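You operate a simulated robot arm through the tools that you are given. There is no shell and no other tool.

You run a simulated robot arm. Do the job below in one go: nothing can be reset, and whatever is moved stays where it is left.

## Task
Shut the blue mesh door, start the compressor, then shut both drain taps.
Fine: it starts only with the red power switch on.

The check looks at the end state, three seconds after you hand in, the way a careful person would. Anything else that was tipped, shoved, dropped, spilled or broken makes it a failure.

## Robot
A 6-joint arm with a two-finger parallel gripper, fixed in place. Base frame: the origin is at the foot of the arm, x ahead of it, y to its left, z up. Lengths are in m, angles in degrees, forces in N, time in s.
With the tool pointing down near the work surface it reaches from about 0.34 to 0.86 m from the base axis. Its first joint turns from -115.0 to 115.0 degrees. Payload 3.43 kg.
Tool frame: the origin (TCP) lies between the finger pads and is the grasp point; the fingertips stand 0.034 m ahead of it; z points along the fingers, y is the line along which they close. Largest opening 0.128 m; finger width 0.024, thickness 0.012; the body of the gripper, 0.048 by 0.13 m, starts 0.096 m behind the TCP.
Orientation is that of the tool frame in the base frame, as a unit quaternion [x, y, z, w]. With the fingers straight down and closing along the base's y, the tool's x points along the base's -x, its y along +y and its z along -z.

## Interface
- The arm moves only by the tool jog_arm. Its argument "moves" is a list of rows, each a list of 7 numbers: the closure, from 0 (fully open) to 1 (shut), then the shift along the base's x, y, z in units of 300 mm (1.0 is 300 mm), then the turn, a rotation vector about the base's x, y, z in units of 60 degrees (1.0 is 60 degrees). In form: [[claw, dx, dy, dz, wx, wy, wz], ...]. A call has 1 to 20 rows; each row is the pose to reach, as a shift and turn from the pose commanded when the call began. A call with a number of a shift or a turn outside -1 to 1 is refused whole. Rows are played at 5 a second. More than 0.05 m and 8.6 degrees between two rows, or a gripper value outside its range, and nothing of the call is played. Where a pose cannot be reached the arm comes as near as it can. A force on the tool above 40 N (or 10 N above the force at the start of the call, whichever is more), or a blocked arm, ends the call early, and 0.2 s more pass. Each finger travels about 0.108 m/s and halts on what it meets, pressing with about 36 N; the grip force reading is that of the motor and also rises with nothing between the fingers. The clock runs only during rows and for 0.2 s after the last one: add rows that repeat a pose to give the fingers time. It gives the time, the measured TCP pose, the force on the tool (base axes), the opening and the grip force at its end, in the units of the frame above (readings bear some noise), with the torque about the TCP (base axes, N m) and any sound that the robot's microphone picked up.
- Cameras (640 x 400 px; columns grow to the right, rows downward): "scene" is fixed at [0.0511, 0.6494, 1.3969]; the picture's right is [-0.75, -0.67, 0.00], its down [-0.23, 0.26, -0.94] and it looks along [0.63, -0.70, -0.34] (base axes); focal length 297 px, centre (320, 200). "wrist" rides on the gripper at [0.076, -0.011, -0.16] in the tool frame; the picture's right is [0.15, 0.99, 0.00], its down [-0.88, 0.13, -0.46] and it looks along [-0.45, 0.07, 0.89] (tool axes); focal length 234 px, centre (320, 200). There is no depth. A picture from a camera that has moved, and an enlarged one, comes with that camera's place and axes in the base frame and with its lens.
- capture(camera): a new picture of that camera. The clock stands still meanwhile.
- lift_body(by): slides the trunk up (or, below 0, down) by that many m; the arm rides with it, the base frame stays. It gives what a move gives, with no picture.
- close_up(camera, box): a new picture of the part [left, top, right, bottom] of that camera's present view, enlarged. The clock stands still meanwhile.
- finish_job(): hands the job in; it is judged then, once.

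Nothing tells you positions but the pictures and the camera data. Unless the task says otherwise, let go and move clear before handing in.

The tools are called after ">>>" by a JSON object that holds its "fn" and its "kwargs". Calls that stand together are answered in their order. jog_arm: Moves the arm, as the interface text tells. Its arguments: {"type":"object","properties":{"moves":{"type":"array"}},"required":["moves"]} The other tools are called the same way: lift_body (by) slides the trunk up or down; capture (camera) takes a picture; close_up (camera, box) takes an enlarged picture of a part of a camera's view; finish_job () hands the job in.

At the start:

```text
clock: 0.0
eef_pos: [0.4367, 0.0496, 1.3349]
tcp_rot: [0.0, 1.0, 0.0, 0.0]
ft_force: [0.4, -0.1, -0.7]
wrist_torque: [0.01, -0.02, -0.01]
opening: 0.128
finger_force: 0.1
trunk travel left (down, up): [-0.65, 0.14]
```

scene: 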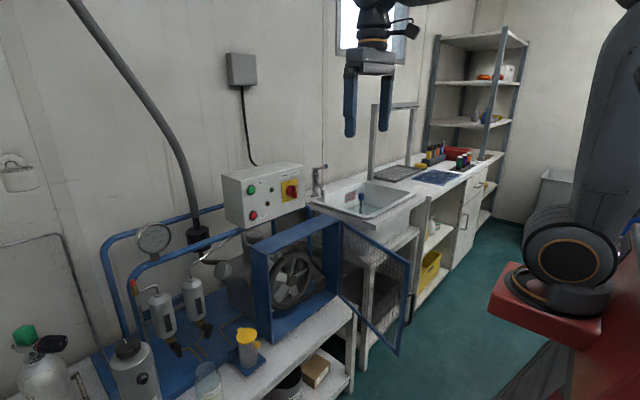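
wrist: 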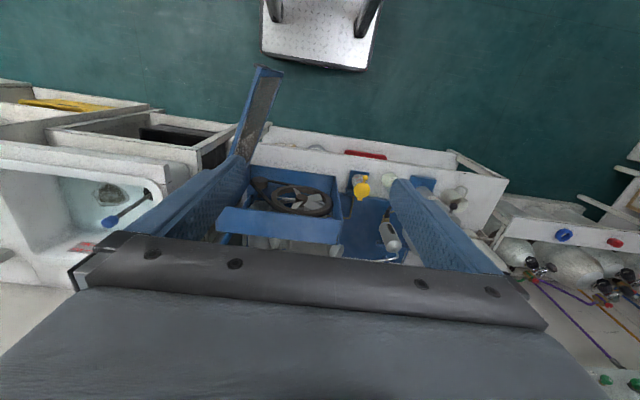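

I see a compressor on a bench with a blue frame, a mesh door standing open, a control box with a red/yellow rotary switch and buttons, and two grey separators that probably carry the drain taps. I'll take enlarged pictures before moving anything.

>>> {"fn": "close_up", "kwargs": {"camera": "scene", "box": [210, 150, 330, 230]}}

>>> {"fn": "close_up", "kwargs": {"camera": "scene", "box": [100, 220, 280, 400]}}

>>> {"fn": "close_up", "kwargs": {"camera": "scene", "box": [230, 200, 430, 360]}}

>>> {"fn": "close_up", "kwargs": {"camera": "wrist", "box": [200, 50, 520, 280]}}

```text
5.00 times, centred on (270, 190) of scene
camera zoom: at [0.0511, 0.6494, 1.3969], right [-0.75, -0.67, 0.0], down [-0.23, 0.26, -0.94], along [0.63, -0.7, -0.34], focal length 1483 px, centre (570, 250)
```

zoom: 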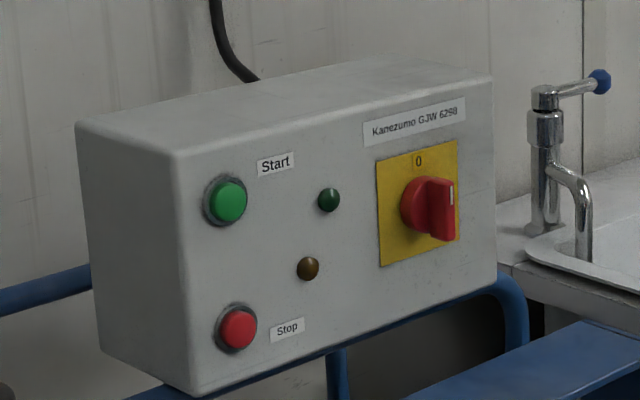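

```text
2.22 times, centred on (190, 310) of scene
camera zoom: at [0.0511, 0.6494, 1.3969], right [-0.75, -0.67, 0.0], down [-0.23, 0.26, -0.94], along [0.63, -0.7, -0.34], focal length 659 px, centre (609, -44)
```

zoom: 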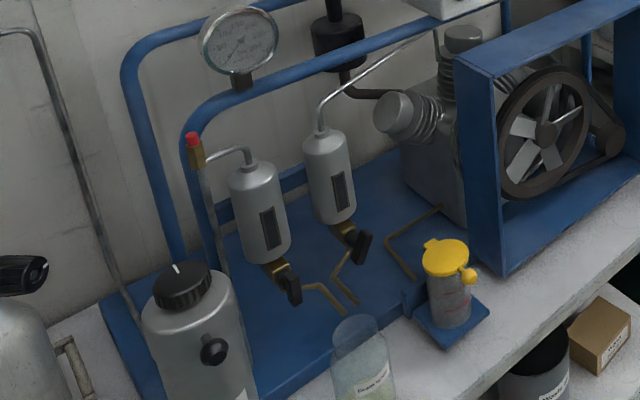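

```text
2.50 times, centred on (330, 280) of scene
camera zoom: at [0.0511, 0.6494, 1.3969], right [-0.75, -0.67, 0.0], down [-0.23, 0.26, -0.94], along [0.63, -0.7, -0.34], focal length 742 px, centre (295, 0)
```

zoom: 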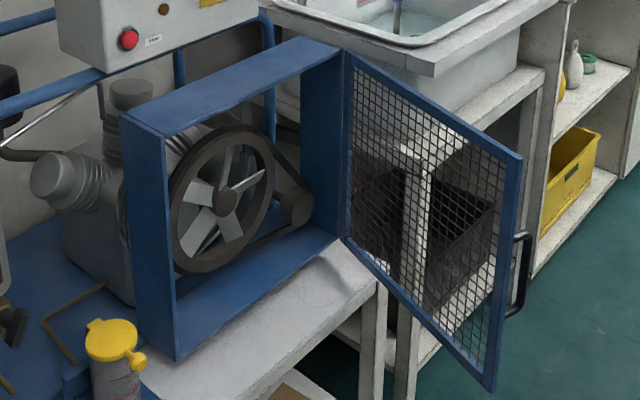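

```text
1.74 times, centred on (360, 165) of wrist
camera zoom: at [0.3615, 0.0376, 1.4949], right [-0.15, 0.99, 0.0], down [0.88, 0.13, 0.46], along [0.45, 0.07, -0.89], focal length 407 px, centre (250, 261)
```

zoom: 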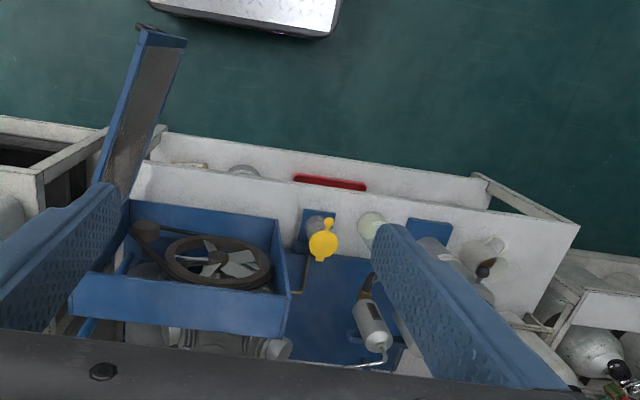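

The yellow-lidded jar triangulates to about (0.71, 0.25, 0.67), so the bench lies ahead of the arm, along y. I'll tilt the tool up in free air so the wrist camera can see the control box, door and taps from a second viewpoint.

>>> {"fn": "jog_arm", "kwargs": {"moves": [[0, 0, 0, 0, 0, -0.13, 0], [0, 0, 0, 0, 0, -0.26, 0], [0, 0, 0, 0, 0, -0.39, 0], [0, 0, 0, 0, 0, -0.52, 0], [0, 0, 0, 0, 0, -0.62, 0]]}}

>>> {"fn": "capture", "kwargs": {"camera": "wrist"}}

>>> {"fn": "capture", "kwargs": {"camera": "scene"}}

```text
clock: 1.2
eef_pos: [0.5168, 0.0673, 1.3326]
tcp_rot: [-0.001, 0.948, 0.0, 0.32]
ft_force: [0.2, -1.5, 0.4]
wrist_torque: [0.02, -0.02, 0.0]
opening: 0.128
finger_force: 0.1
out of reach, approached as far as the arm can: row 3, 4, 5
trunk travel left (down, up): [-0.65, 0.14]
```

```text
taken
camera wrist: at [0.3585, 0.0544, 1.4142], right [-0.12, 0.99, -0.09], down [0.42, 0.13, 0.9], along [0.9, 0.07, -0.44], focal length 234 px, centre (320, 200)
```

wrist: 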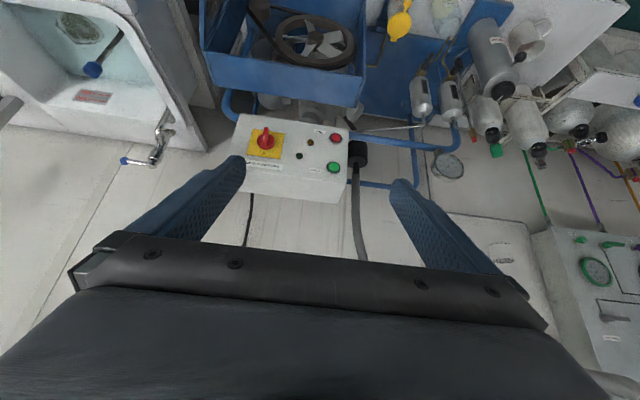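

```text
taken
```

scene: 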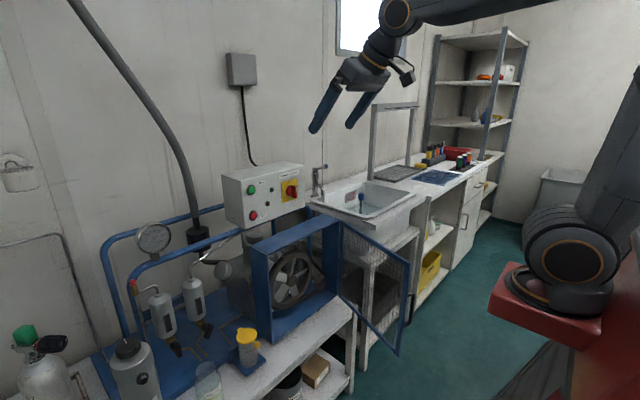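

The control box is now visible to the wrist camera (its picture is upside down). I'll enlarge several parts to triangulate the buttons, switch, door and taps.

>>> {"fn": "close_up", "kwargs": {"camera": "wrist", "box": [225, 105, 385, 205]}}

>>> {"fn": "close_up", "kwargs": {"camera": "wrist", "box": [360, 0, 552, 120]}}

>>> {"fn": "close_up", "kwargs": {"camera": "wrist", "box": [180, 0, 372, 120]}}

>>> {"fn": "close_up", "kwargs": {"camera": "scene", "box": [140, 270, 220, 370]}}

```text
4.00 times, centred on (305, 155) of wrist
camera zoom: at [0.3585, 0.0544, 1.4142], right [-0.12, 0.99, -0.09], down [0.42, 0.13, 0.9], along [0.9, 0.07, -0.44], focal length 937 px, centre (380, 380)
```

zoom: 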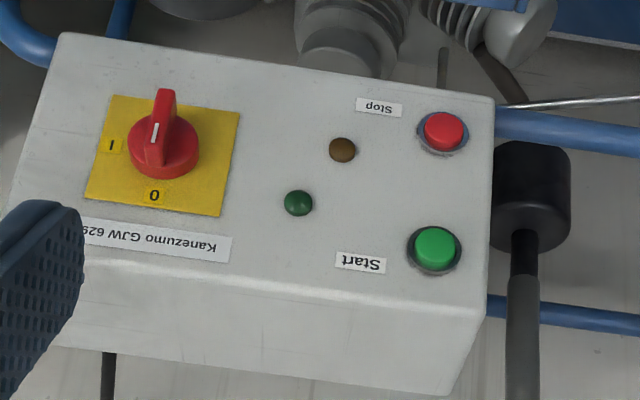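

```text
3.33 times, centred on (456, 60) of wrist
camera zoom: at [0.3585, 0.0544, 1.4142], right [-0.12, 0.99, -0.09], down [0.42, 0.13, 0.9], along [0.9, 0.07, -0.44], focal length 781 px, centre (-133, 667)
```

zoom: 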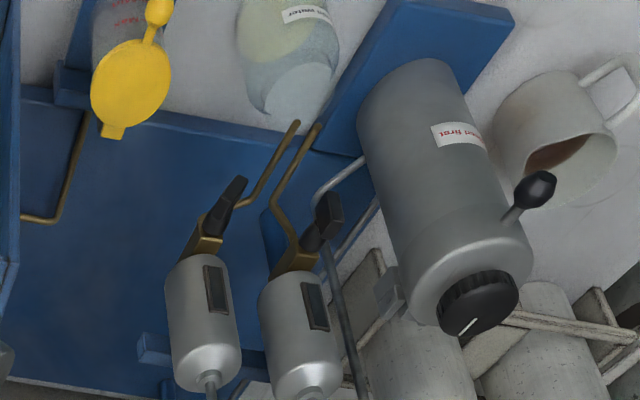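

```text
3.33 times, centred on (276, 60) of wrist
camera zoom: at [0.3585, 0.0544, 1.4142], right [-0.12, 0.99, -0.09], down [0.42, 0.13, 0.9], along [0.9, 0.07, -0.44], focal length 781 px, centre (467, 667)
```

zoom: 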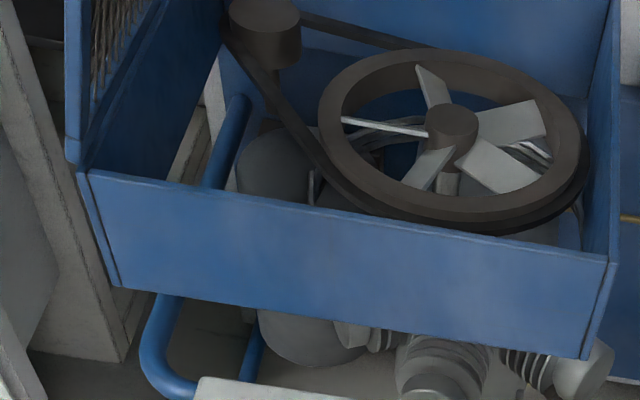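

```text
4.00 times, centred on (180, 320) of scene
camera zoom: at [0.0511, 0.6494, 1.3969], right [-0.75, -0.67, 0.0], down [-0.23, 0.26, -0.94], along [0.63, -0.7, -0.34], focal length 1187 px, centre (880, -280)
```

zoom: 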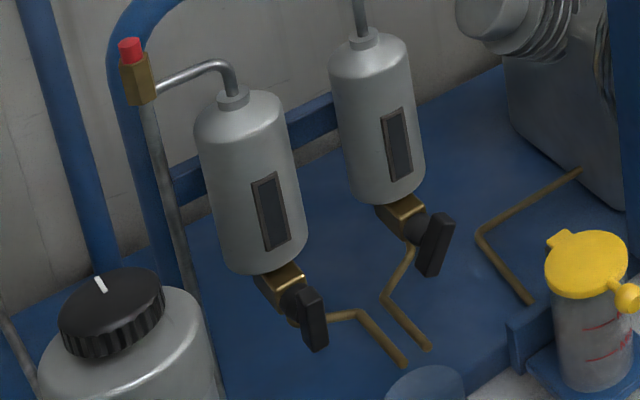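

Triangulated positions so far:
- **Case front opening:** x≈0.71, y from −0.20 to 0.155, top at z≈0.925.
- **Door:** hinged at y≈−0.2, open about 73°, free edge near (0.36, −0.09).
- **Start button:** (0.823, 0.116, 1.098).
- **Power switch:** (0.824, −0.055, 1.052).
- **Tap handles:** (0.752, 0.443, 0.735) and (0.752, 0.355, 0.738).

Next I'll point the tool down again and close the fingers, then move over to the outer (−y) side of the door.

>>> {"fn": "jog_arm", "kwargs": {"moves": [[0.3, 0, 0, 0, 0, 0.13, 0], [0.6, 0, 0, 0, 0, 0.26, 0], [1, 0, 0, 0, 0, 0.39, 0], [1, 0, 0, 0, 0, 0.52, 0], [1, 0, 0, 0, 0, 0.62, 0], [1, 0, 0, 0, 0, 0.62, 0]]}}

```text
clock: 2.6
eef_pos: [0.5157, 0.0665, 1.3354]
tcp_rot: [0.001, 1.0, 0.0, -0.001]
ft_force: [0.6, 0.7, 0.1]
wrist_torque: [-0.03, 0.02, 0.02]
opening: 0.0001
finger_force: 33.3
trunk travel left (down, up): [-0.65, 0.14]
```

The tool points down and the fingers are shut at (0.516, 0.067, 1.335). I'll shift at this height to the outer side of the door.

>>> {"fn": "jog_arm", "kwargs": {"moves": [[1, -0.05, -0.14, 0, 0, 0, 0], [1, -0.1, -0.28, 0, 0, 0, 0], [1, -0.16, -0.42, 0, 0, 0, 0], [1, -0.21, -0.56, 0, 0, 0, 0], [1, -0.27, -0.7, 0, 0, 0, 0], [1, -0.33, -0.84, 0, 0, 0, 0], [1, -0.386, -0.98, 0, 0, 0, 0]]}}

>>> {"fn": "capture", "kwargs": {"camera": "wrist"}}

>>> {"fn": "capture", "kwargs": {"camera": "scene"}}

```text
clock: 4.2
eef_pos: [0.3979, -0.2299, 1.3343]
tcp_rot: [0.0, 1.0, 0.0, 0.001]
ft_force: [-0.1, 1.2, 0.3]
wrist_torque: [-0.02, -0.02, 0.02]
opening: 0.0
finger_force: 33.1
trunk travel left (down, up): [-0.65, 0.14]
```

```text
taken
camera wrist: at [0.3222, -0.2408, 1.4938], right [-0.15, 0.99, 0.0], down [0.88, 0.13, 0.46], along [0.45, 0.07, -0.89], focal length 234 px, centre (320, 200)
```

wrist: 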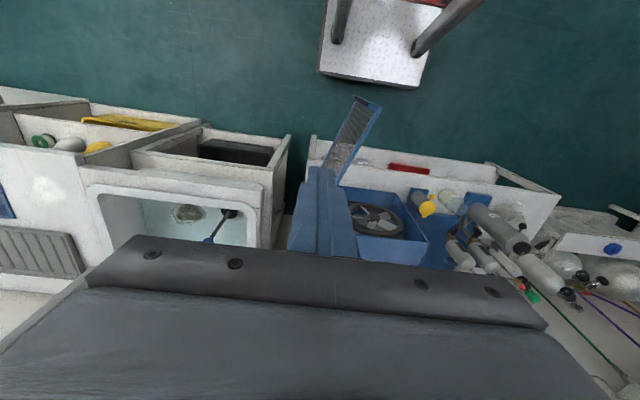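

```text
taken
```

scene: 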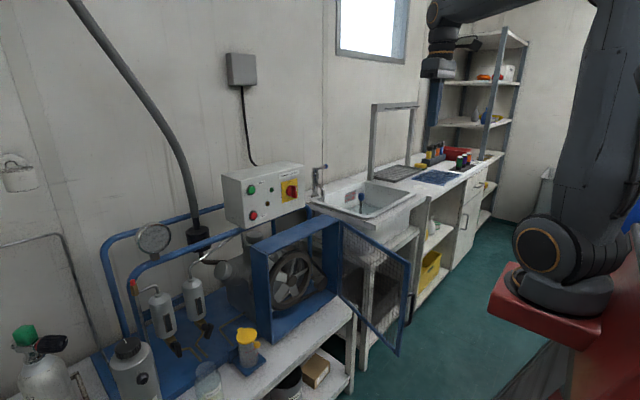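

The door's free edge is confirmed at about (0.355, −0.095). The tool is on its outer side with free space below, so I'll slide the trunk down until the fingertips are just under the door's top rail.

>>> {"fn": "lift_body", "kwargs": {"by": -0.43}}

>>> {"fn": "capture", "kwargs": {"camera": "wrist"}}

>>> {"fn": "capture", "kwargs": {"camera": "scene"}}

```text
refused: -0.43 is not a number from -0.4 to 0.4
```

```text
taken
camera wrist: at [0.3222, -0.2408, 1.4938], right [-0.15, 0.99, 0.0], down [0.88, 0.13, 0.46], along [0.45, 0.07, -0.89], focal length 234 px, centre (320, 200)
```

wrist: 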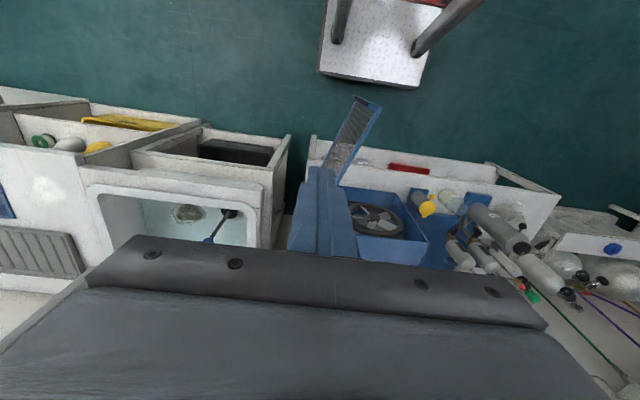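

```text
taken
```

scene: 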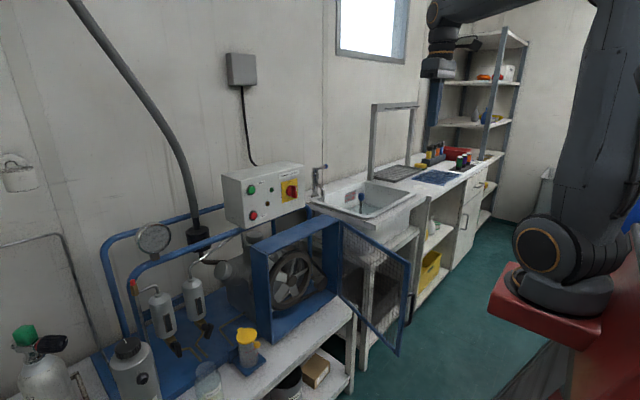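

The trunk moves at most 0.4 m per call, so nothing happened and the scene is unchanged. I'll lower it by 0.4 m instead.

>>> {"fn": "lift_body", "kwargs": {"by": -0.4}}

>>> {"fn": "capture", "kwargs": {"camera": "wrist"}}

>>> {"fn": "capture", "kwargs": {"camera": "scene"}}

```text
clock: 8.0
eef_pos: [0.3997, -0.227, 0.9349]
tcp_rot: [0.0, 1.0, 0.0, 0.0]
ft_force: [0.1, -0.3, 0.6]
wrist_torque: [-0.01, 0.0, 0.03]
opening: 0.0
finger_force: 33.3
trunk travel left (down, up): [-0.25, 0.54]
```

```text
taken
camera wrist: at [0.3248, -0.2399, 1.0947], right [-0.15, 0.99, 0.0], down [0.88, 0.13, 0.46], along [0.45, 0.07, -0.89], focal length 234 px, centre (320, 200)
```

wrist: 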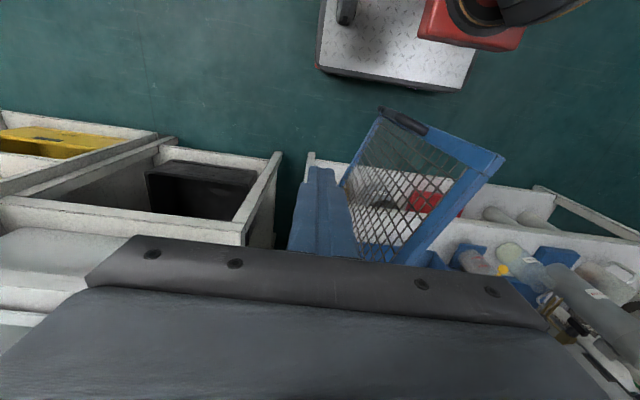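

```text
taken
```

scene: 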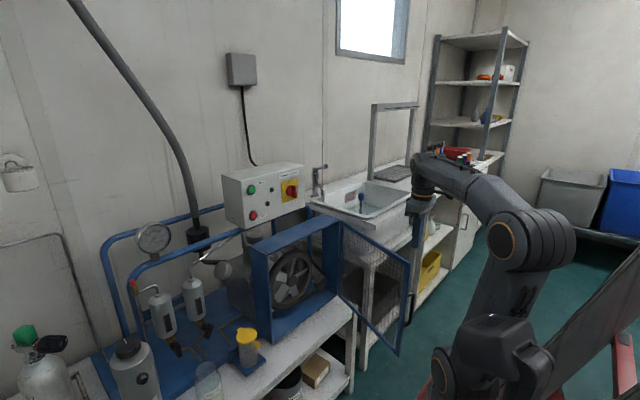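

The tool now hangs beside the door's outer face and clear of it, at TCP z 0.935. I'll drop the fingertips just below the top rail and push gently to make contact about 0.29 m from the hinge.

>>> {"fn": "jog_arm", "kwargs": {"moves": [[1, 0.03, 0.01, -0.08, 0, 0, 0], [1, 0.054, 0.017, -0.15, 0, 0, 0], [1, 0.054, 0.1, -0.15, 0, 0, 0], [1, 0.055, 0.186, -0.15, 0, 0, 0], [1, 0.068, 0.27, -0.15, 0, 0, 0], [1, 0.084, 0.352, -0.15, 0, 0, 0]]}}

>>> {"fn": "capture", "kwargs": {"camera": "wrist"}}

>>> {"fn": "capture", "kwargs": {"camera": "scene"}}

```text
clock: 9.4
eef_pos: [0.4528, -0.1327, 0.8899]
tcp_rot: [0.0, 1.0, 0.001, -0.001]
ft_force: [-0.9, 0.1, -0.1]
wrist_torque: [0.0, 0.03, 0.0]
opening: 0.0
finger_force: 32.7
out of reach, approached as far as the arm can: row 4, 5, 6
trunk travel left (down, up): [-0.25, 0.54]
```

```text
taken
camera wrist: at [0.3779, -0.1448, 1.0498], right [-0.15, 0.99, 0.0], down [0.88, 0.13, 0.45], along [0.45, 0.07, -0.89], focal length 234 px, centre (320, 200)
```

wrist: 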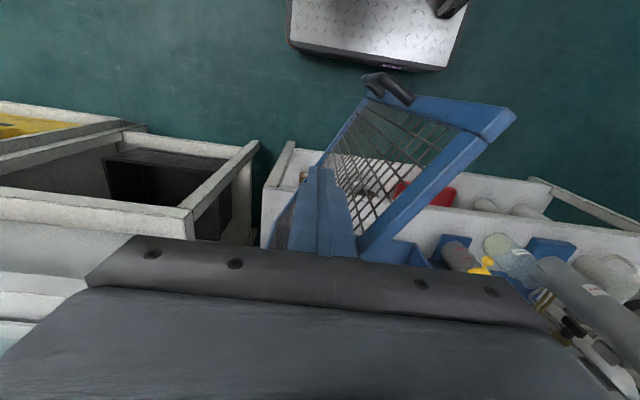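

```text
taken
```

scene: 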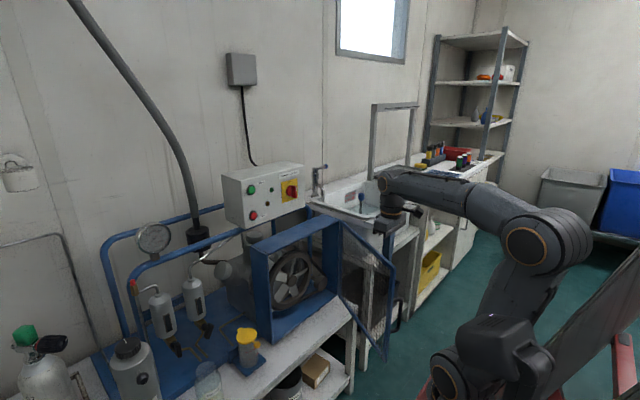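

The first push worked and the door is now about 70° open. The arm can't get closer to its base at this height, so I'll push about 0.26 m from the hinge and follow the arc.

>>> {"fn": "jog_arm", "kwargs": {"moves": [[1, 0.023, 0.076, 0, 0, 0, 0], [1, 0.052, 0.147, 0, 0, 0, 0], [1, 0.086, 0.214, 0, 0, 0, 0], [1, 0.126, 0.279, 0, 0, 0, 0], [1, 0.172, 0.339, 0, 0, 0, 0], [1, 0.223, 0.396, 0, 0, 0, 0], [1, 0.279, 0.448, 0, 0, 0, 0], [1, 0.338, 0.495, 0, 0, 0, 0], [1, 0.402, 0.536, 0, 0, 0, 0], [1, 0.469, 0.571, 0, 0, 0, 0]]}}

>>> {"fn": "capture", "kwargs": {"camera": "wrist"}}

>>> {"fn": "capture", "kwargs": {"camera": "scene"}}

```text
clock: 11.6
eef_pos: [0.5932, 0.0393, 0.8905]
tcp_rot: [0.0, 1.0, 0.0, 0.0]
ft_force: [-1.0, 0.2, 0.5]
wrist_torque: [0.0, -0.03, -0.01]
opening: 0.0
finger_force: 33.0
trunk travel left (down, up): [-0.25, 0.54]
```

```text
taken
camera wrist: at [0.5176, 0.0269, 1.0502], right [-0.15, 0.99, 0.0], down [0.88, 0.13, 0.46], along [0.45, 0.07, -0.89], focal length 234 px, centre (320, 200)
```

wrist: 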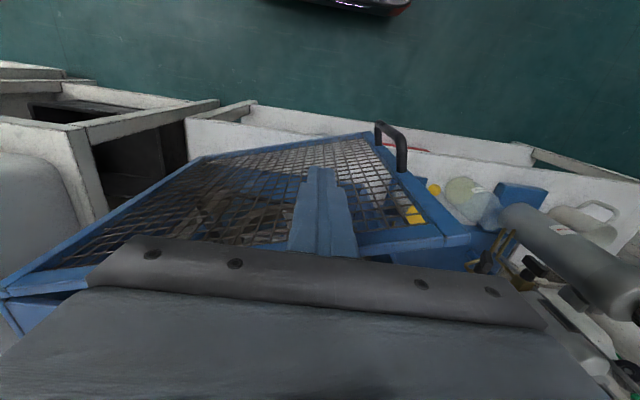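

```text
taken
```

scene: 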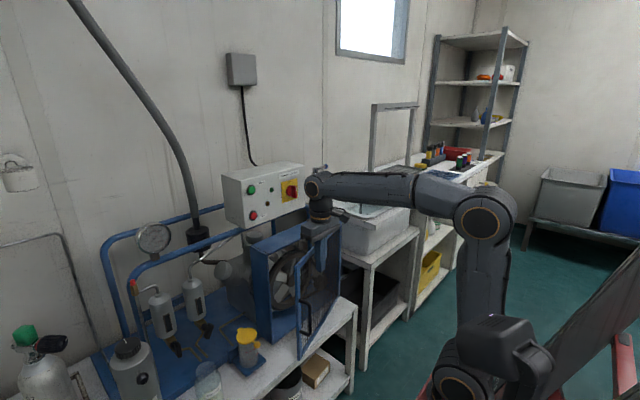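

The door is following well and is about 20° from closed. I'll go slowly through the last part and press until it seats.

>>> {"fn": "jog_arm", "kwargs": {"moves": [[1, 0.04, 0.015, 0, 0, 0, 0], [1, 0.08, 0.03, 0, 0, 0, 0], [1, 0.12, 0.043, 0, 0, 0, 0], [1, 0.16, 0.055, 0, 0, 0, 0], [1, 0.2, 0.064, 0, 0, 0, 0], [1, 0.23, 0.071, 0, 0, 0, 0], [1, 0.26, 0.076, 0, 0, 0, 0], [1, 0.28, 0.078, 0, 0, 0, 0], [1, 0.3, 0.079, 0, 0, 0, 0], [1, 0.315, 0.079, 0, 0, 0, 0], [1, 0.33, 0.079, 0, 0, 0, 0], [1, 0.345, 0.079, 0, 0, 0, 0]]}}

>>> {"fn": "capture", "kwargs": {"camera": "wrist"}}

>>> {"fn": "close_up", "kwargs": {"camera": "scene", "box": [230, 200, 390, 360]}}

```text
clock: 14.0
eef_pos: [0.6873, 0.0606, 0.8887]
tcp_rot: [0.0, 1.0, -0.001, -0.006]
ft_force: [-18.1, -0.6, 6.7]
wrist_torque: [0.0, -0.68, -0.14]
opening: 0.0
finger_force: 33.6
trunk travel left (down, up): [-0.25, 0.54]
stopped in row 12: the force on the tool passed its limit at 48 N (the readings are from after the stop); the commanded pose is now the measured one
```

```text
taken
camera wrist: at [0.6135, 0.0492, 1.0498], right [-0.15, 0.99, 0.0], down [0.89, 0.13, 0.44], along [0.44, 0.07, -0.9], focal length 234 px, centre (320, 200)
```

wrist: 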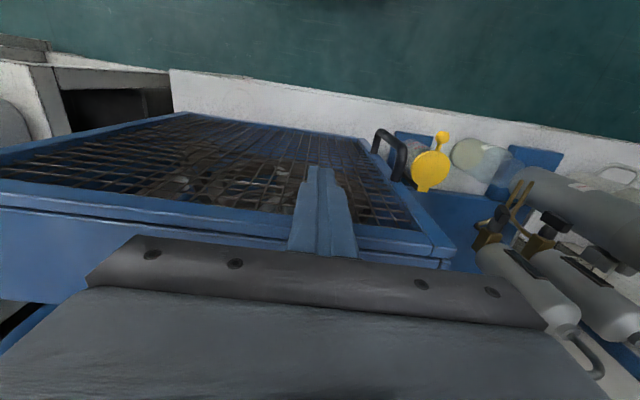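

```text
2.50 times, centred on (310, 280) of scene
camera zoom: at [0.0511, 0.6494, 1.3969], right [-0.75, -0.67, 0.0], down [-0.23, 0.26, -0.94], along [0.63, -0.7, -0.34], focal length 742 px, centre (345, 0)
```

zoom: 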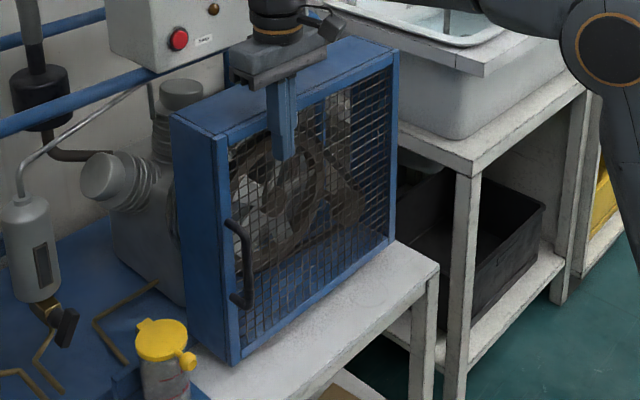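

The door looks shut: the push met a firm stop at 48 N. I'll back off straight and check that it stays flush.

>>> {"fn": "jog_arm", "kwargs": {"moves": [[1, -0.1, 0, 0, 0, 0, 0], [1, -0.2, 0, 0, 0, 0, 0], [1, -0.33, 0, 0, 0, 0, 0], [1, -0.46, 0, 0, 0, 0, 0], [1, -0.6, 0, 0, 0, 0, 0]]}}

>>> {"fn": "capture", "kwargs": {"camera": "wrist"}}

>>> {"fn": "close_up", "kwargs": {"camera": "scene", "box": [230, 200, 350, 350]}}

```text
clock: 15.2
eef_pos: [0.5088, 0.0611, 0.8861]
tcp_rot: [0.0, 1.0, -0.002, -0.006]
ft_force: [-0.2, -0.9, 0.0]
wrist_torque: [-0.02, 0.04, -0.01]
opening: 0.0
finger_force: 33.0
trunk travel left (down, up): [-0.25, 0.54]
```

```text
taken
camera wrist: at [0.4356, 0.0497, 1.0466], right [-0.15, 0.99, 0.0], down [0.89, 0.13, 0.45], along [0.44, 0.07, -0.9], focal length 234 px, centre (320, 200)
```

wrist: 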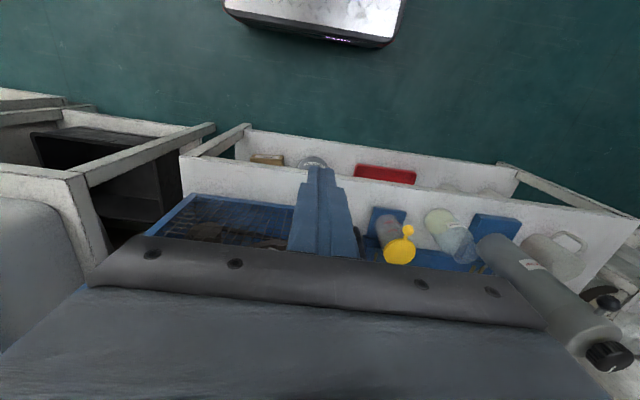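

```text
2.67 times, centred on (290, 275) of scene
camera zoom: at [0.0511, 0.6494, 1.3969], right [-0.75, -0.67, 0.0], down [-0.23, 0.26, -0.94], along [0.63, -0.7, -0.34], focal length 791 px, centre (400, 0)
```

zoom: 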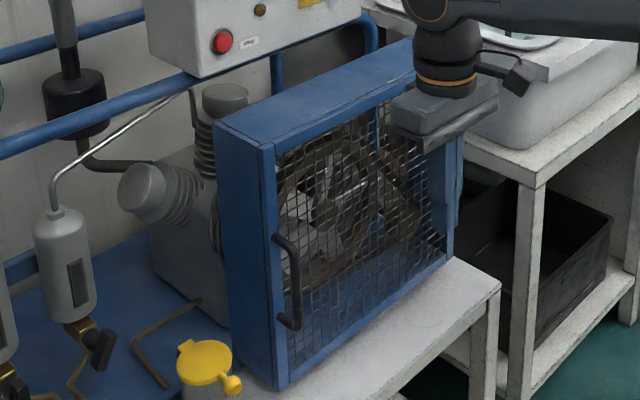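

The door stays flush after I back off. Next is the power switch: I'll raise the tool, turn it towards the panel (fingers along +x) in front of the red knob, and open the fingers partly.

>>> {"fn": "jog_arm", "kwargs": {"moves": [[0.8, 0.02, -0.04, 0.1, 0, -0.12, 0], [0.6, 0.04, -0.09, 0.2, 0, -0.24, 0], [0.6, 0.06, -0.14, 0.3, 0, -0.36, 0], [0.6, 0.09, -0.19, 0.4, 0, -0.48, 0], [0.6, 0.12, -0.24, 0.48, 0, -0.6, 0], [0.6, 0.15, -0.29, 0.54, 0, -0.72, 0], [0.6, 0.18, -0.34, 0.6, 0, -0.84, 0], [0.6, 0.21, -0.387, 0.65, 0, -0.96, 0]]}}

>>> {"fn": "capture", "kwargs": {"camera": "wrist"}}

>>> {"fn": "capture", "kwargs": {"camera": "scene"}}

```text
clock: 17.0
eef_pos: [0.6711, -0.0794, 1.1078]
tcp_rot: [0.0, 0.879, 0.0, 0.477]
ft_force: [0.7, -0.5, 0.4]
wrist_torque: [0.02, 0.01, 0.0]
opening: 0.0512
finger_force: 0.0
out of reach, approached as far as the arm can: row 2, 3, 4, 5, 6, 7, 8
trunk travel left (down, up): [-0.25, 0.54]
```

```text
taken
camera wrist: at [0.4958, -0.0915, 1.132], right [-0.08, 0.99, -0.12], down [0.1, 0.13, 0.99], along [0.99, 0.07, -0.11], focal length 234 px, centre (320, 200)
```

wrist: 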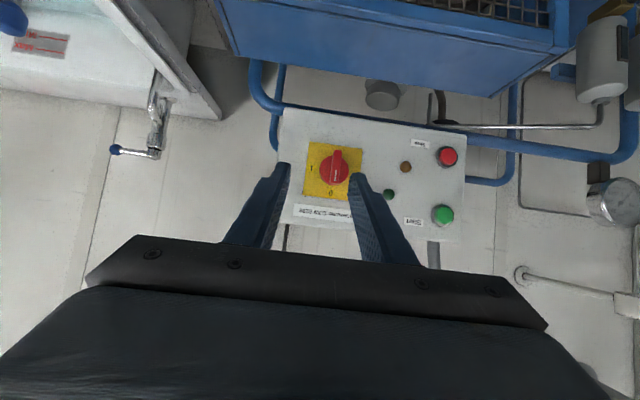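

```text
taken
```

scene: 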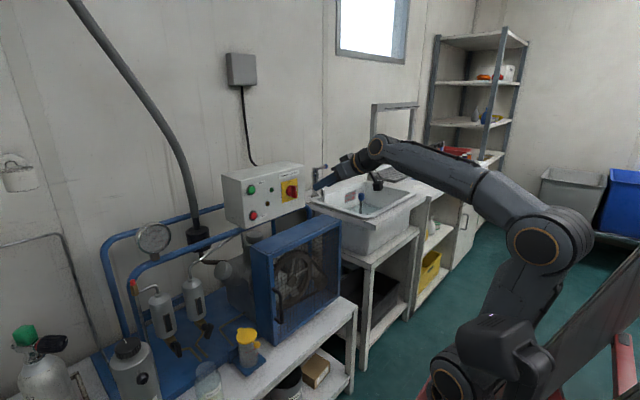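

The wrist camera now faces the panel almost straight on. I'll enlarge the knob to read which way it points.

>>> {"fn": "close_up", "kwargs": {"camera": "wrist", "box": [280, 130, 376, 220]}}

>>> {"fn": "close_up", "kwargs": {"camera": "wrist", "box": [270, 100, 480, 240]}}

>>> {"fn": "close_up", "kwargs": {"camera": "scene", "box": [210, 150, 330, 230]}}

```text
4.44 times, centred on (328, 175) of wrist
camera zoom: at [0.4958, -0.0915, 1.132], right [-0.08, 0.99, -0.12], down [0.1, 0.13, 0.99], along [0.99, 0.07, -0.11], focal length 1041 px, centre (284, 311)
```

zoom: 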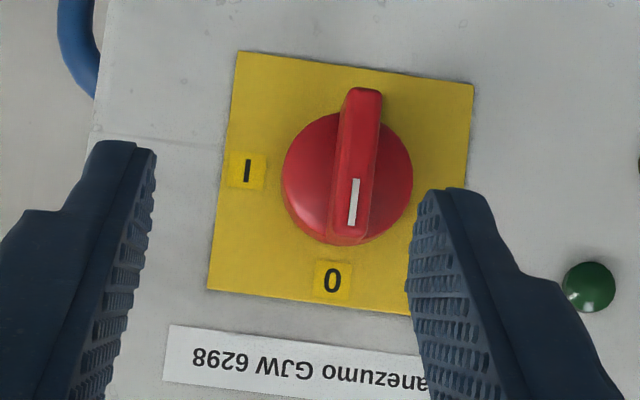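

```text
2.86 times, centred on (375, 170) of wrist
camera zoom: at [0.4958, -0.0915, 1.132], right [-0.08, 0.99, -0.12], down [0.1, 0.13, 0.99], along [0.99, 0.07, -0.11], focal length 669 px, centre (163, 286)
```

zoom: 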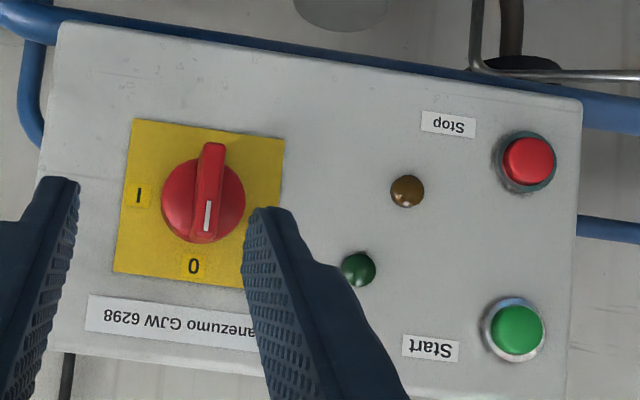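

```text
5.00 times, centred on (270, 190) of scene
camera zoom: at [0.0511, 0.6494, 1.3969], right [-0.75, -0.67, 0.0], down [-0.23, 0.26, -0.94], along [0.63, -0.7, -0.34], focal length 1483 px, centre (570, 250)
```

zoom: 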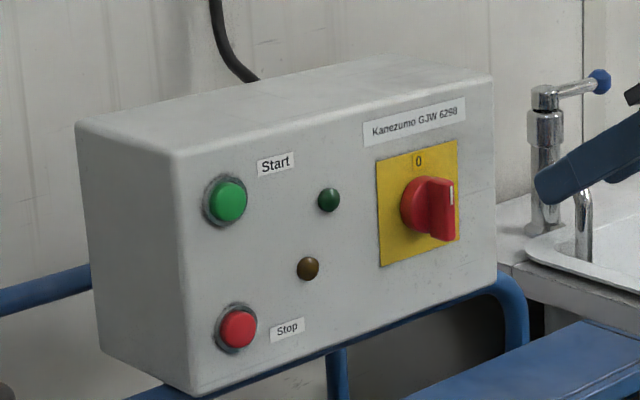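

The knob's white mark points to 0 (up) and "I" is on the right, so it needs a quarter turn clockwise as seen from the front. The knob centre is about (0.828, −0.054, 1.052). The arm was short of room at this height, so I'll raise the tool and then lower the trunk for better reach.

>>> {"fn": "jog_arm", "kwargs": {"moves": [[0.6, 0, 0.0, 0.14, 0, 0, 0], [0.6, 0, 0.02, 0.28, 0, 0, 0], [0.6, 0, 0.04, 0.42, 0, 0, 0], [0.6, 0, 0.06, 0.56, 0, 0, 0], [0.6, 0, 0.085, 0.667, 0, 0, 0]]}}

>>> {"fn": "lift_body", "kwargs": {"by": -0.2}}

>>> {"fn": "capture", "kwargs": {"camera": "scene"}}

```text
clock: 18.2
eef_pos: [0.6698, -0.0567, 1.3118]
tcp_rot: [0.001, 0.879, -0.001, 0.477]
ft_force: [-1.1, 0.9, 0.6]
wrist_torque: [-0.01, -0.05, -0.02]
opening: 0.0512
finger_force: 0.0
trunk travel left (down, up): [-0.25, 0.54]
```

```text
clock: 20.4
eef_pos: [0.669, -0.0566, 1.1117]
tcp_rot: [0.0, 0.879, 0.0, 0.477]
ft_force: [-1.0, 0.3, 0.8]
wrist_torque: [0.0, 0.03, -0.02]
opening: 0.0512
finger_force: 0.0
trunk travel left (down, up): [-0.05, 0.74]
```

```text
taken
```

scene: 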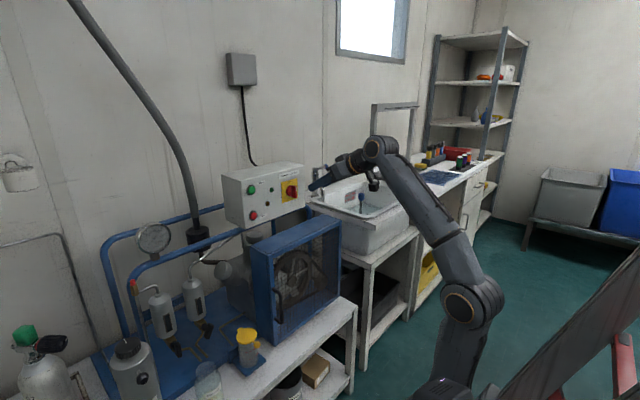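

The trunk is lower now and the arm has more room. I'll level the tool and line up in front of the knob.

>>> {"fn": "jog_arm", "kwargs": {"moves": [[0.6, 0.03, 0.002, -0.04, 0, -0.11, 0], [0.6, 0.06, 0.004, -0.08, 0, -0.22, 0], [0.6, 0.09, 0.006, -0.12, 0, -0.33, 0], [0.6, 0.115, 0.008, -0.16, 0, -0.44, 0], [0.6, 0.137, 0.009, -0.199, 0, -0.55, 0], [0.6, 0.137, 0.009, -0.199, 0, -0.55, 0]]}}

>>> {"fn": "capture", "kwargs": {"camera": "wrist"}}

>>> {"fn": "capture", "kwargs": {"camera": "scene"}}

```text
clock: 21.8
eef_pos: [0.7633, -0.0671, 1.0659]
tcp_rot: [0.001, 0.707, -0.001, 0.707]
ft_force: [0.3, -1.0, -0.3]
wrist_torque: [-0.01, 0.02, -0.05]
opening: 0.0513
finger_force: 0.1
out of reach, approached as far as the arm can: row 2, 3, 4, 5, 6
trunk travel left (down, up): [-0.05, 0.74]
```

```text
taken
camera wrist: at [0.6041, -0.0792, 0.9918], right [0.0, 0.99, -0.15], down [-0.46, 0.13, 0.88], along [0.89, 0.07, 0.45], focal length 234 px, centre (320, 200)
```

wrist: 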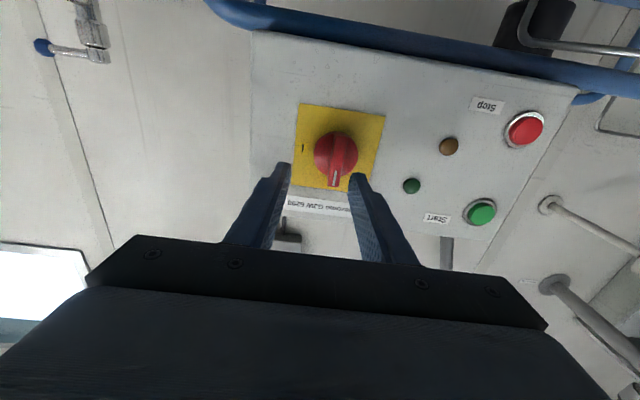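

```text
taken
```

scene: 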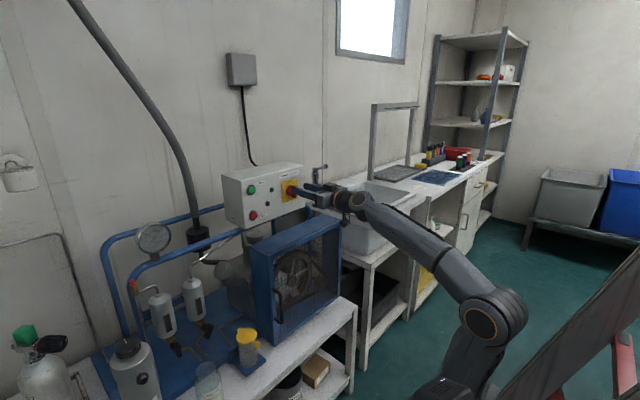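

The tool is level at (0.763, −0.067, 1.066), with the tips just short of the knob and no contact. I'll enlarge the view for a precise alignment before gripping.

>>> {"fn": "close_up", "kwargs": {"camera": "wrist", "box": [270, 90, 398, 200]}}

>>> {"fn": "close_up", "kwargs": {"camera": "scene", "box": [265, 165, 345, 220]}}

```text
3.64 times, centred on (334, 145) of wrist
camera zoom: at [0.6041, -0.0792, 0.9918], right [0.0, 0.99, -0.15], down [-0.46, 0.13, 0.88], along [0.89, 0.07, 0.45], focal length 852 px, centre (269, 400)
```

zoom: 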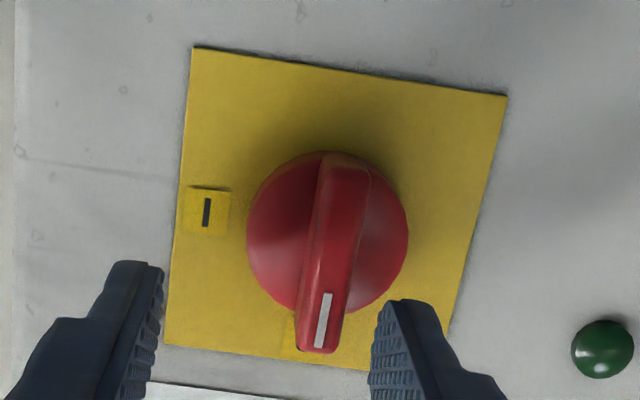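

```text
7.27 times, centred on (305, 192) of scene
camera zoom: at [0.0511, 0.6494, 1.3969], right [-0.75, -0.67, 0.0], down [-0.23, 0.26, -0.94], along [0.63, -0.7, -0.34], focal length 2158 px, centre (429, 254)
```

zoom: 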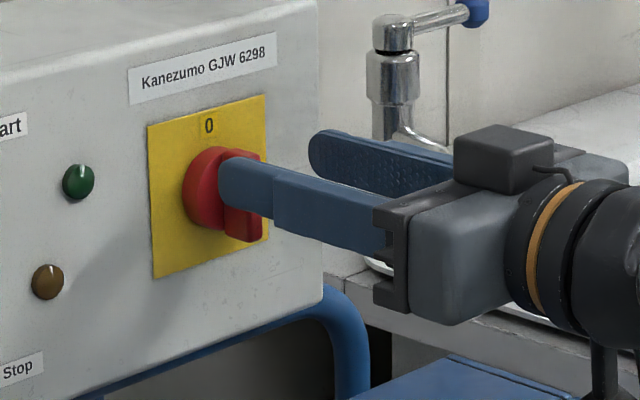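

The ridge lies between the fingers and the knob centre reads about (y −0.054, z 1.051). I'll centre on it, go in slightly and close.

>>> {"fn": "jog_arm", "kwargs": {"moves": [[0.6, 0, 0.022, -0.025, 0, 0, 0], [0.6, 0.0, 0.0437, -0.0497, 0, 0, 0], [0.6, 0.02, 0.0437, -0.0497, 0, 0, 0], [0.6, 0.039, 0.0437, -0.0497, 0, 0, 0]]}}

>>> {"fn": "close_up", "kwargs": {"camera": "wrist", "box": [270, 90, 398, 200]}}

>>> {"fn": "close_up", "kwargs": {"camera": "scene", "box": [265, 165, 345, 220]}}

```text
clock: 22.8
eef_pos: [0.7759, -0.0541, 1.0517]
tcp_rot: [0.0, 0.707, 0.0, 0.707]
ft_force: [0.4, -0.5, 0.0]
wrist_torque: [0.04, -0.01, -0.01]
opening: 0.0511
finger_force: 0.1
out of reach, approached as far as the arm can: row 2
trunk travel left (down, up): [-0.05, 0.74]
```

```text
3.64 times, centred on (334, 145) of wrist
camera zoom: at [0.6165, -0.0668, 0.9772], right [0.0, 0.99, -0.15], down [-0.46, 0.13, 0.88], along [0.89, 0.07, 0.45], focal length 852 px, centre (269, 400)
```

zoom: 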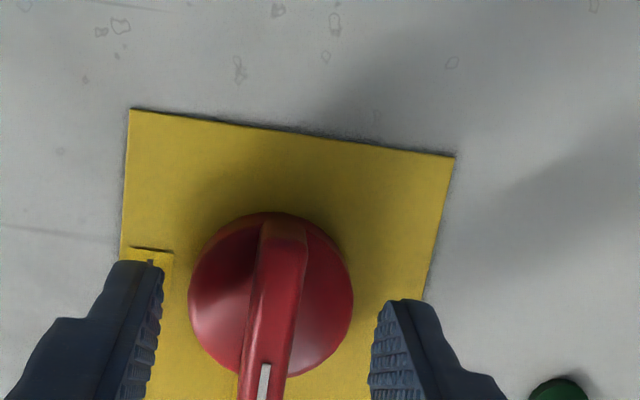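

```text
7.27 times, centred on (305, 192) of scene
camera zoom: at [0.0511, 0.6494, 1.3969], right [-0.75, -0.67, 0.0], down [-0.23, 0.26, -0.94], along [0.63, -0.7, -0.34], focal length 2158 px, centre (429, 254)
```

zoom: 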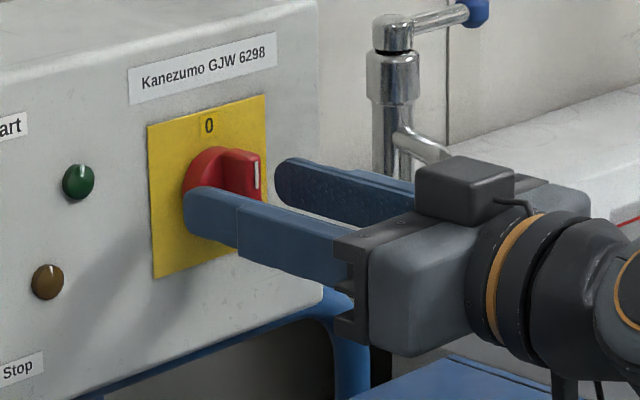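

The knob is centred between the fingers. I'll close on the ridge now.

>>> {"fn": "jog_arm", "kwargs": {"moves": [[0.75, 0, 0, 0.003, 0, 0, 0], [0.88, 0, 0, 0.005, 0, 0, 0], [1, 0, 0, 0.005, 0, 0, 0], [1, 0, 0, 0.005, 0, 0, 0], [1, 0, 0, 0.005, 0, 0, 0]]}}

>>> {"fn": "close_up", "kwargs": {"camera": "scene", "box": [265, 165, 345, 220]}}

>>> {"fn": "close_up", "kwargs": {"camera": "wrist", "box": [270, 90, 398, 200]}}

```text
clock: 24.0
eef_pos: [0.7767, -0.0556, 1.055]
tcp_rot: [0.0, 0.707, 0.0, 0.707]
ft_force: [-2.8, 1.5, -0.7]
wrist_torque: [0.01, 0.39, 0.05]
opening: 0.0111
finger_force: 44.8
trunk travel left (down, up): [-0.05, 0.74]
```

```text
7.27 times, centred on (305, 192) of scene
camera zoom: at [0.0511, 0.6494, 1.3969], right [-0.75, -0.67, 0.0], down [-0.23, 0.26, -0.94], along [0.63, -0.7, -0.34], focal length 2158 px, centre (429, 254)
```

zoom: 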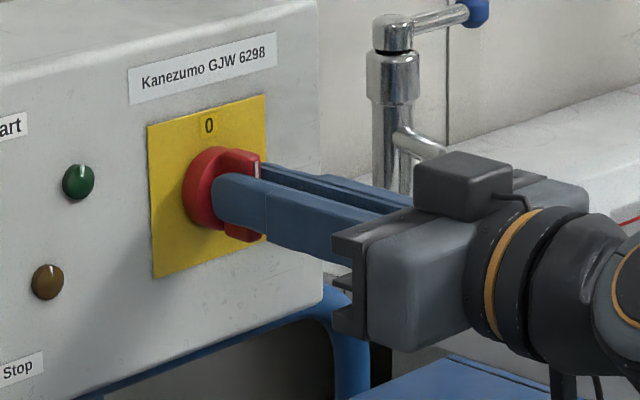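

```text
3.64 times, centred on (334, 145) of wrist
camera zoom: at [0.6174, -0.0666, 0.9793], right [0.0, 0.99, -0.15], down [-0.46, 0.13, 0.88], along [0.89, 0.07, 0.45], focal length 852 px, centre (269, 400)
```

zoom: 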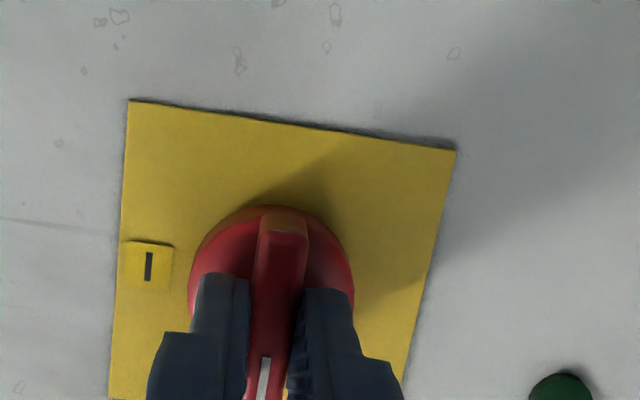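

The ridge is held (opening 0.011 m). I'll turn clockwise as seen from the front, which is +x rotation, starting with about 58°.

>>> {"fn": "jog_arm", "kwargs": {"moves": [[1, 0, 0, 0, 0.12, 0, 0], [1, 0, 0, 0, 0.24, 0, 0], [1, 0, 0, 0, 0.36, 0, 0], [1, 0, 0, 0, 0.48, 0, 0], [1, 0, 0, 0, 0.6, 0, 0], [1, 0, 0, 0, 0.72, 0, 0], [1, 0, 0, 0, 0.84, 0, 0], [1, 0, 0, 0, 0.96, 0, 0]]}}

>>> {"fn": "close_up", "kwargs": {"camera": "scene", "box": [265, 165, 345, 220]}}

```text
clock: 26.0
eef_pos: [0.7776, -0.0568, 1.0539]
tcp_rot: [0.343, 0.619, 0.339, 0.62]
ft_force: [-19.3, -21.0, -10.5]
wrist_torque: [-0.03, -0.37, -1.12]
opening: 0.011
finger_force: 44.1
trunk travel left (down, up): [-0.05, 0.74]
stopped in row 8: the force on the tool passed its limit at 42 N (the readings are from after the stop); the commanded pose is now the measured one
```

```text
7.27 times, centred on (305, 192) of scene
camera zoom: at [0.0511, 0.6494, 1.3969], right [-0.75, -0.67, 0.0], down [-0.23, 0.26, -0.94], along [0.63, -0.7, -0.34], focal length 2158 px, centre (429, 254)
```

zoom: 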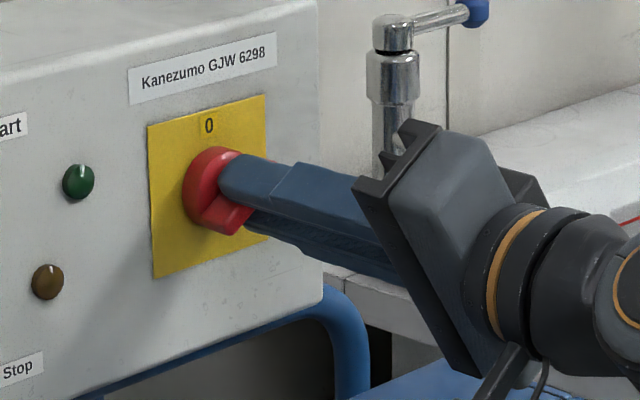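

The knob has turned about 58° with the gripper. The side load shows the grip is a few millimetres off the knob's axis, so I'll shift with the force to relax it while finishing the turn.

>>> {"fn": "jog_arm", "kwargs": {"moves": [[1, -0.003, -0.006, -0.004, 0, 0, 0], [1, -0.006, -0.01, -0.008, 0, 0, 0], [1, -0.006, -0.01, -0.009, 0.1, 0, 0], [1, -0.006, -0.011, -0.01, 0.2, 0, 0], [1, -0.006, -0.011, -0.011, 0.3, 0, 0], [1, -0.006, -0.011, -0.012, 0.4, 0, 0], [1, -0.006, -0.012, -0.013, 0.49, 0, 0], [1, -0.006, -0.012, -0.014, 0.54, 0, 0]]}}

>>> {"fn": "close_up", "kwargs": {"camera": "scene", "box": [265, 165, 345, 220]}}

```text
clock: 26.8
eef_pos: [0.7756, -0.0564, 1.0532]
tcp_rot: [0.366, 0.604, 0.368, 0.605]
ft_force: [29.5, 0.3, 13.3]
wrist_torque: [0.03, -0.04, 0.43]
opening: 0.0108
finger_force: 44.8
trunk travel left (down, up): [-0.05, 0.74]
stopped in row 4: the force on the tool passed its limit at 43 N (the readings are from after the stop); the commanded pose is now the measured one
```

```text
7.27 times, centred on (305, 192) of scene
camera zoom: at [0.0511, 0.6494, 1.3969], right [-0.75, -0.67, 0.0], down [-0.23, 0.26, -0.94], along [0.63, -0.7, -0.34], focal length 2158 px, centre (429, 254)
```

zoom: 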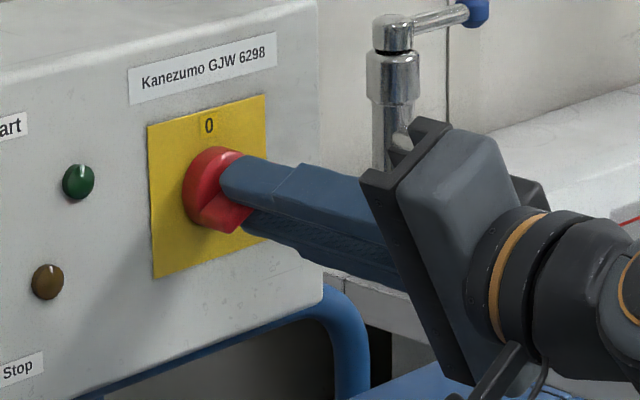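

The knob is at about 62° and I corrected slightly too far (the load is now +x and +z). I'll relax by about a millimetre and read the force.

>>> {"fn": "jog_arm", "kwargs": {"moves": [[1, 0.002, 0, 0.001, 0, 0, 0], [1, 0.004, 0, 0.002, 0, 0, 0], [1, 0.004, 0, 0.002, 0, 0, 0]]}}

```text
clock: 27.6
eef_pos: [0.7768, -0.0559, 1.0528]
tcp_rot: [0.368, 0.604, 0.367, 0.604]
ft_force: [8.8, 8.9, 2.9]
wrist_torque: [0.04, -0.23, -0.3]
opening: 0.0106
finger_force: 43.9
trunk travel left (down, up): [-0.05, 0.74]
```

The load is low now. I'll continue the last 28° with small corrections.

>>> {"fn": "jog_arm", "kwargs": {"moves": [[1, 0.001, 0.001, 0, 0.08, 0, 0], [1, 0.001, 0.001, 0, 0.16, 0, 0], [1, 0.001, 0.001, -0.001, 0.24, 0, 0], [1, 0.001, 0.001, -0.001, 0.32, 0, 0], [1, 0.001, 0.001, -0.002, 0.4, 0, 0], [1, 0.001, 0.001, -0.002, 0.46, 0, 0]]}}

>>> {"fn": "close_up", "kwargs": {"camera": "scene", "box": [265, 165, 345, 220]}}

```text
clock: 29.0
eef_pos: [0.7748, -0.0567, 1.0512]
tcp_rot: [0.501, 0.499, 0.501, 0.499]
ft_force: [-31.6, 1.7, -22.1]
wrist_torque: [-0.19, 0.63, 0.59]
opening: 0.0109
finger_force: 44.4
trunk travel left (down, up): [-0.05, 0.74]
```

```text
7.27 times, centred on (305, 192) of scene
camera zoom: at [0.0511, 0.6494, 1.3969], right [-0.75, -0.67, 0.0], down [-0.23, 0.26, -0.94], along [0.63, -0.7, -0.34], focal length 2158 px, centre (429, 254)
```

zoom: 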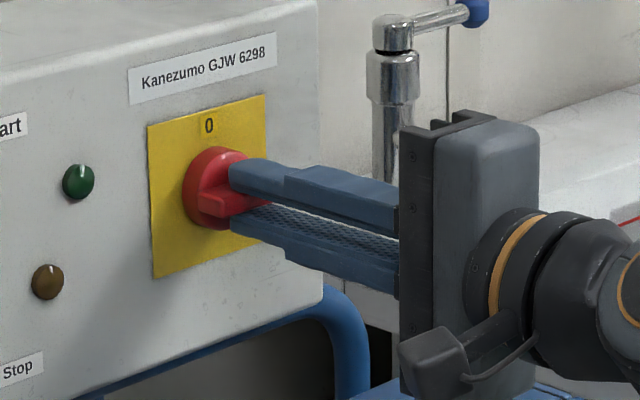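

The ridge is now horizontal, pointing at "I". I'll open the fingers and look.

>>> {"fn": "jog_arm", "kwargs": {"moves": [[0.9, 0, 0, 0, 0, 0, 0], [0.75, 0, 0, 0, 0, 0, 0], [0.6, 0, 0, 0, 0, 0, 0], [0.6, 0, 0, 0, 0, 0, 0]]}}

>>> {"fn": "close_up", "kwargs": {"camera": "scene", "box": [265, 165, 345, 220]}}

>>> {"fn": "capture", "kwargs": {"camera": "wrist"}}

```text
clock: 30.0
eef_pos: [0.7767, -0.0568, 1.052]
tcp_rot: [0.501, 0.498, 0.5, 0.501]
ft_force: [-0.1, -1.0, 0.3]
wrist_torque: [0.01, 0.02, -0.01]
opening: 0.0512
finger_force: 0.1
trunk travel left (down, up): [-0.05, 0.74]
```

```text
7.27 times, centred on (305, 192) of scene
camera zoom: at [0.0511, 0.6494, 1.3969], right [-0.75, -0.67, 0.0], down [-0.23, 0.26, -0.94], along [0.63, -0.7, -0.34], focal length 2158 px, centre (429, 254)
```

zoom: 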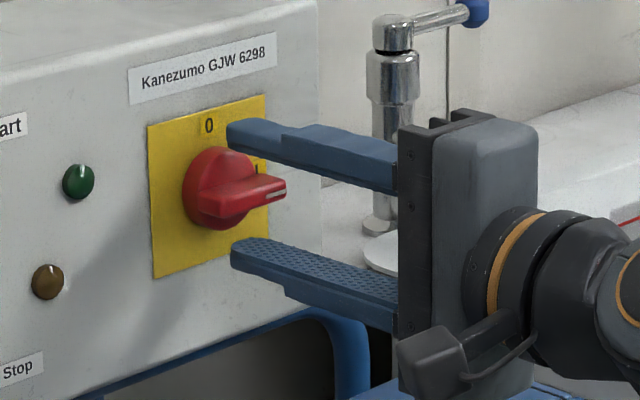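

```text
taken
camera wrist: at [0.6172, 0.019, 1.0419], right [0.0, 0.14, 0.99], down [-0.46, -0.88, 0.13], along [0.89, -0.45, 0.07], focal length 234 px, centre (320, 200)
```

wrist: 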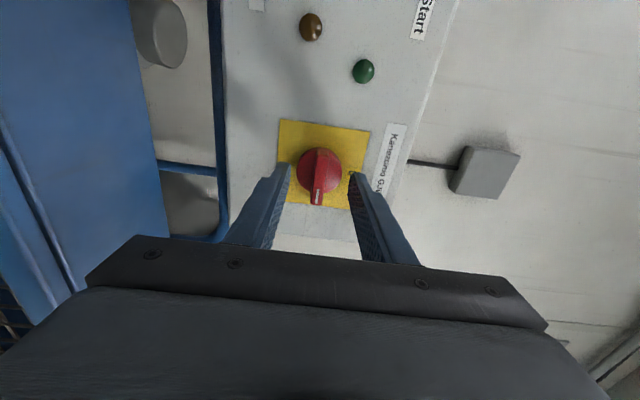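

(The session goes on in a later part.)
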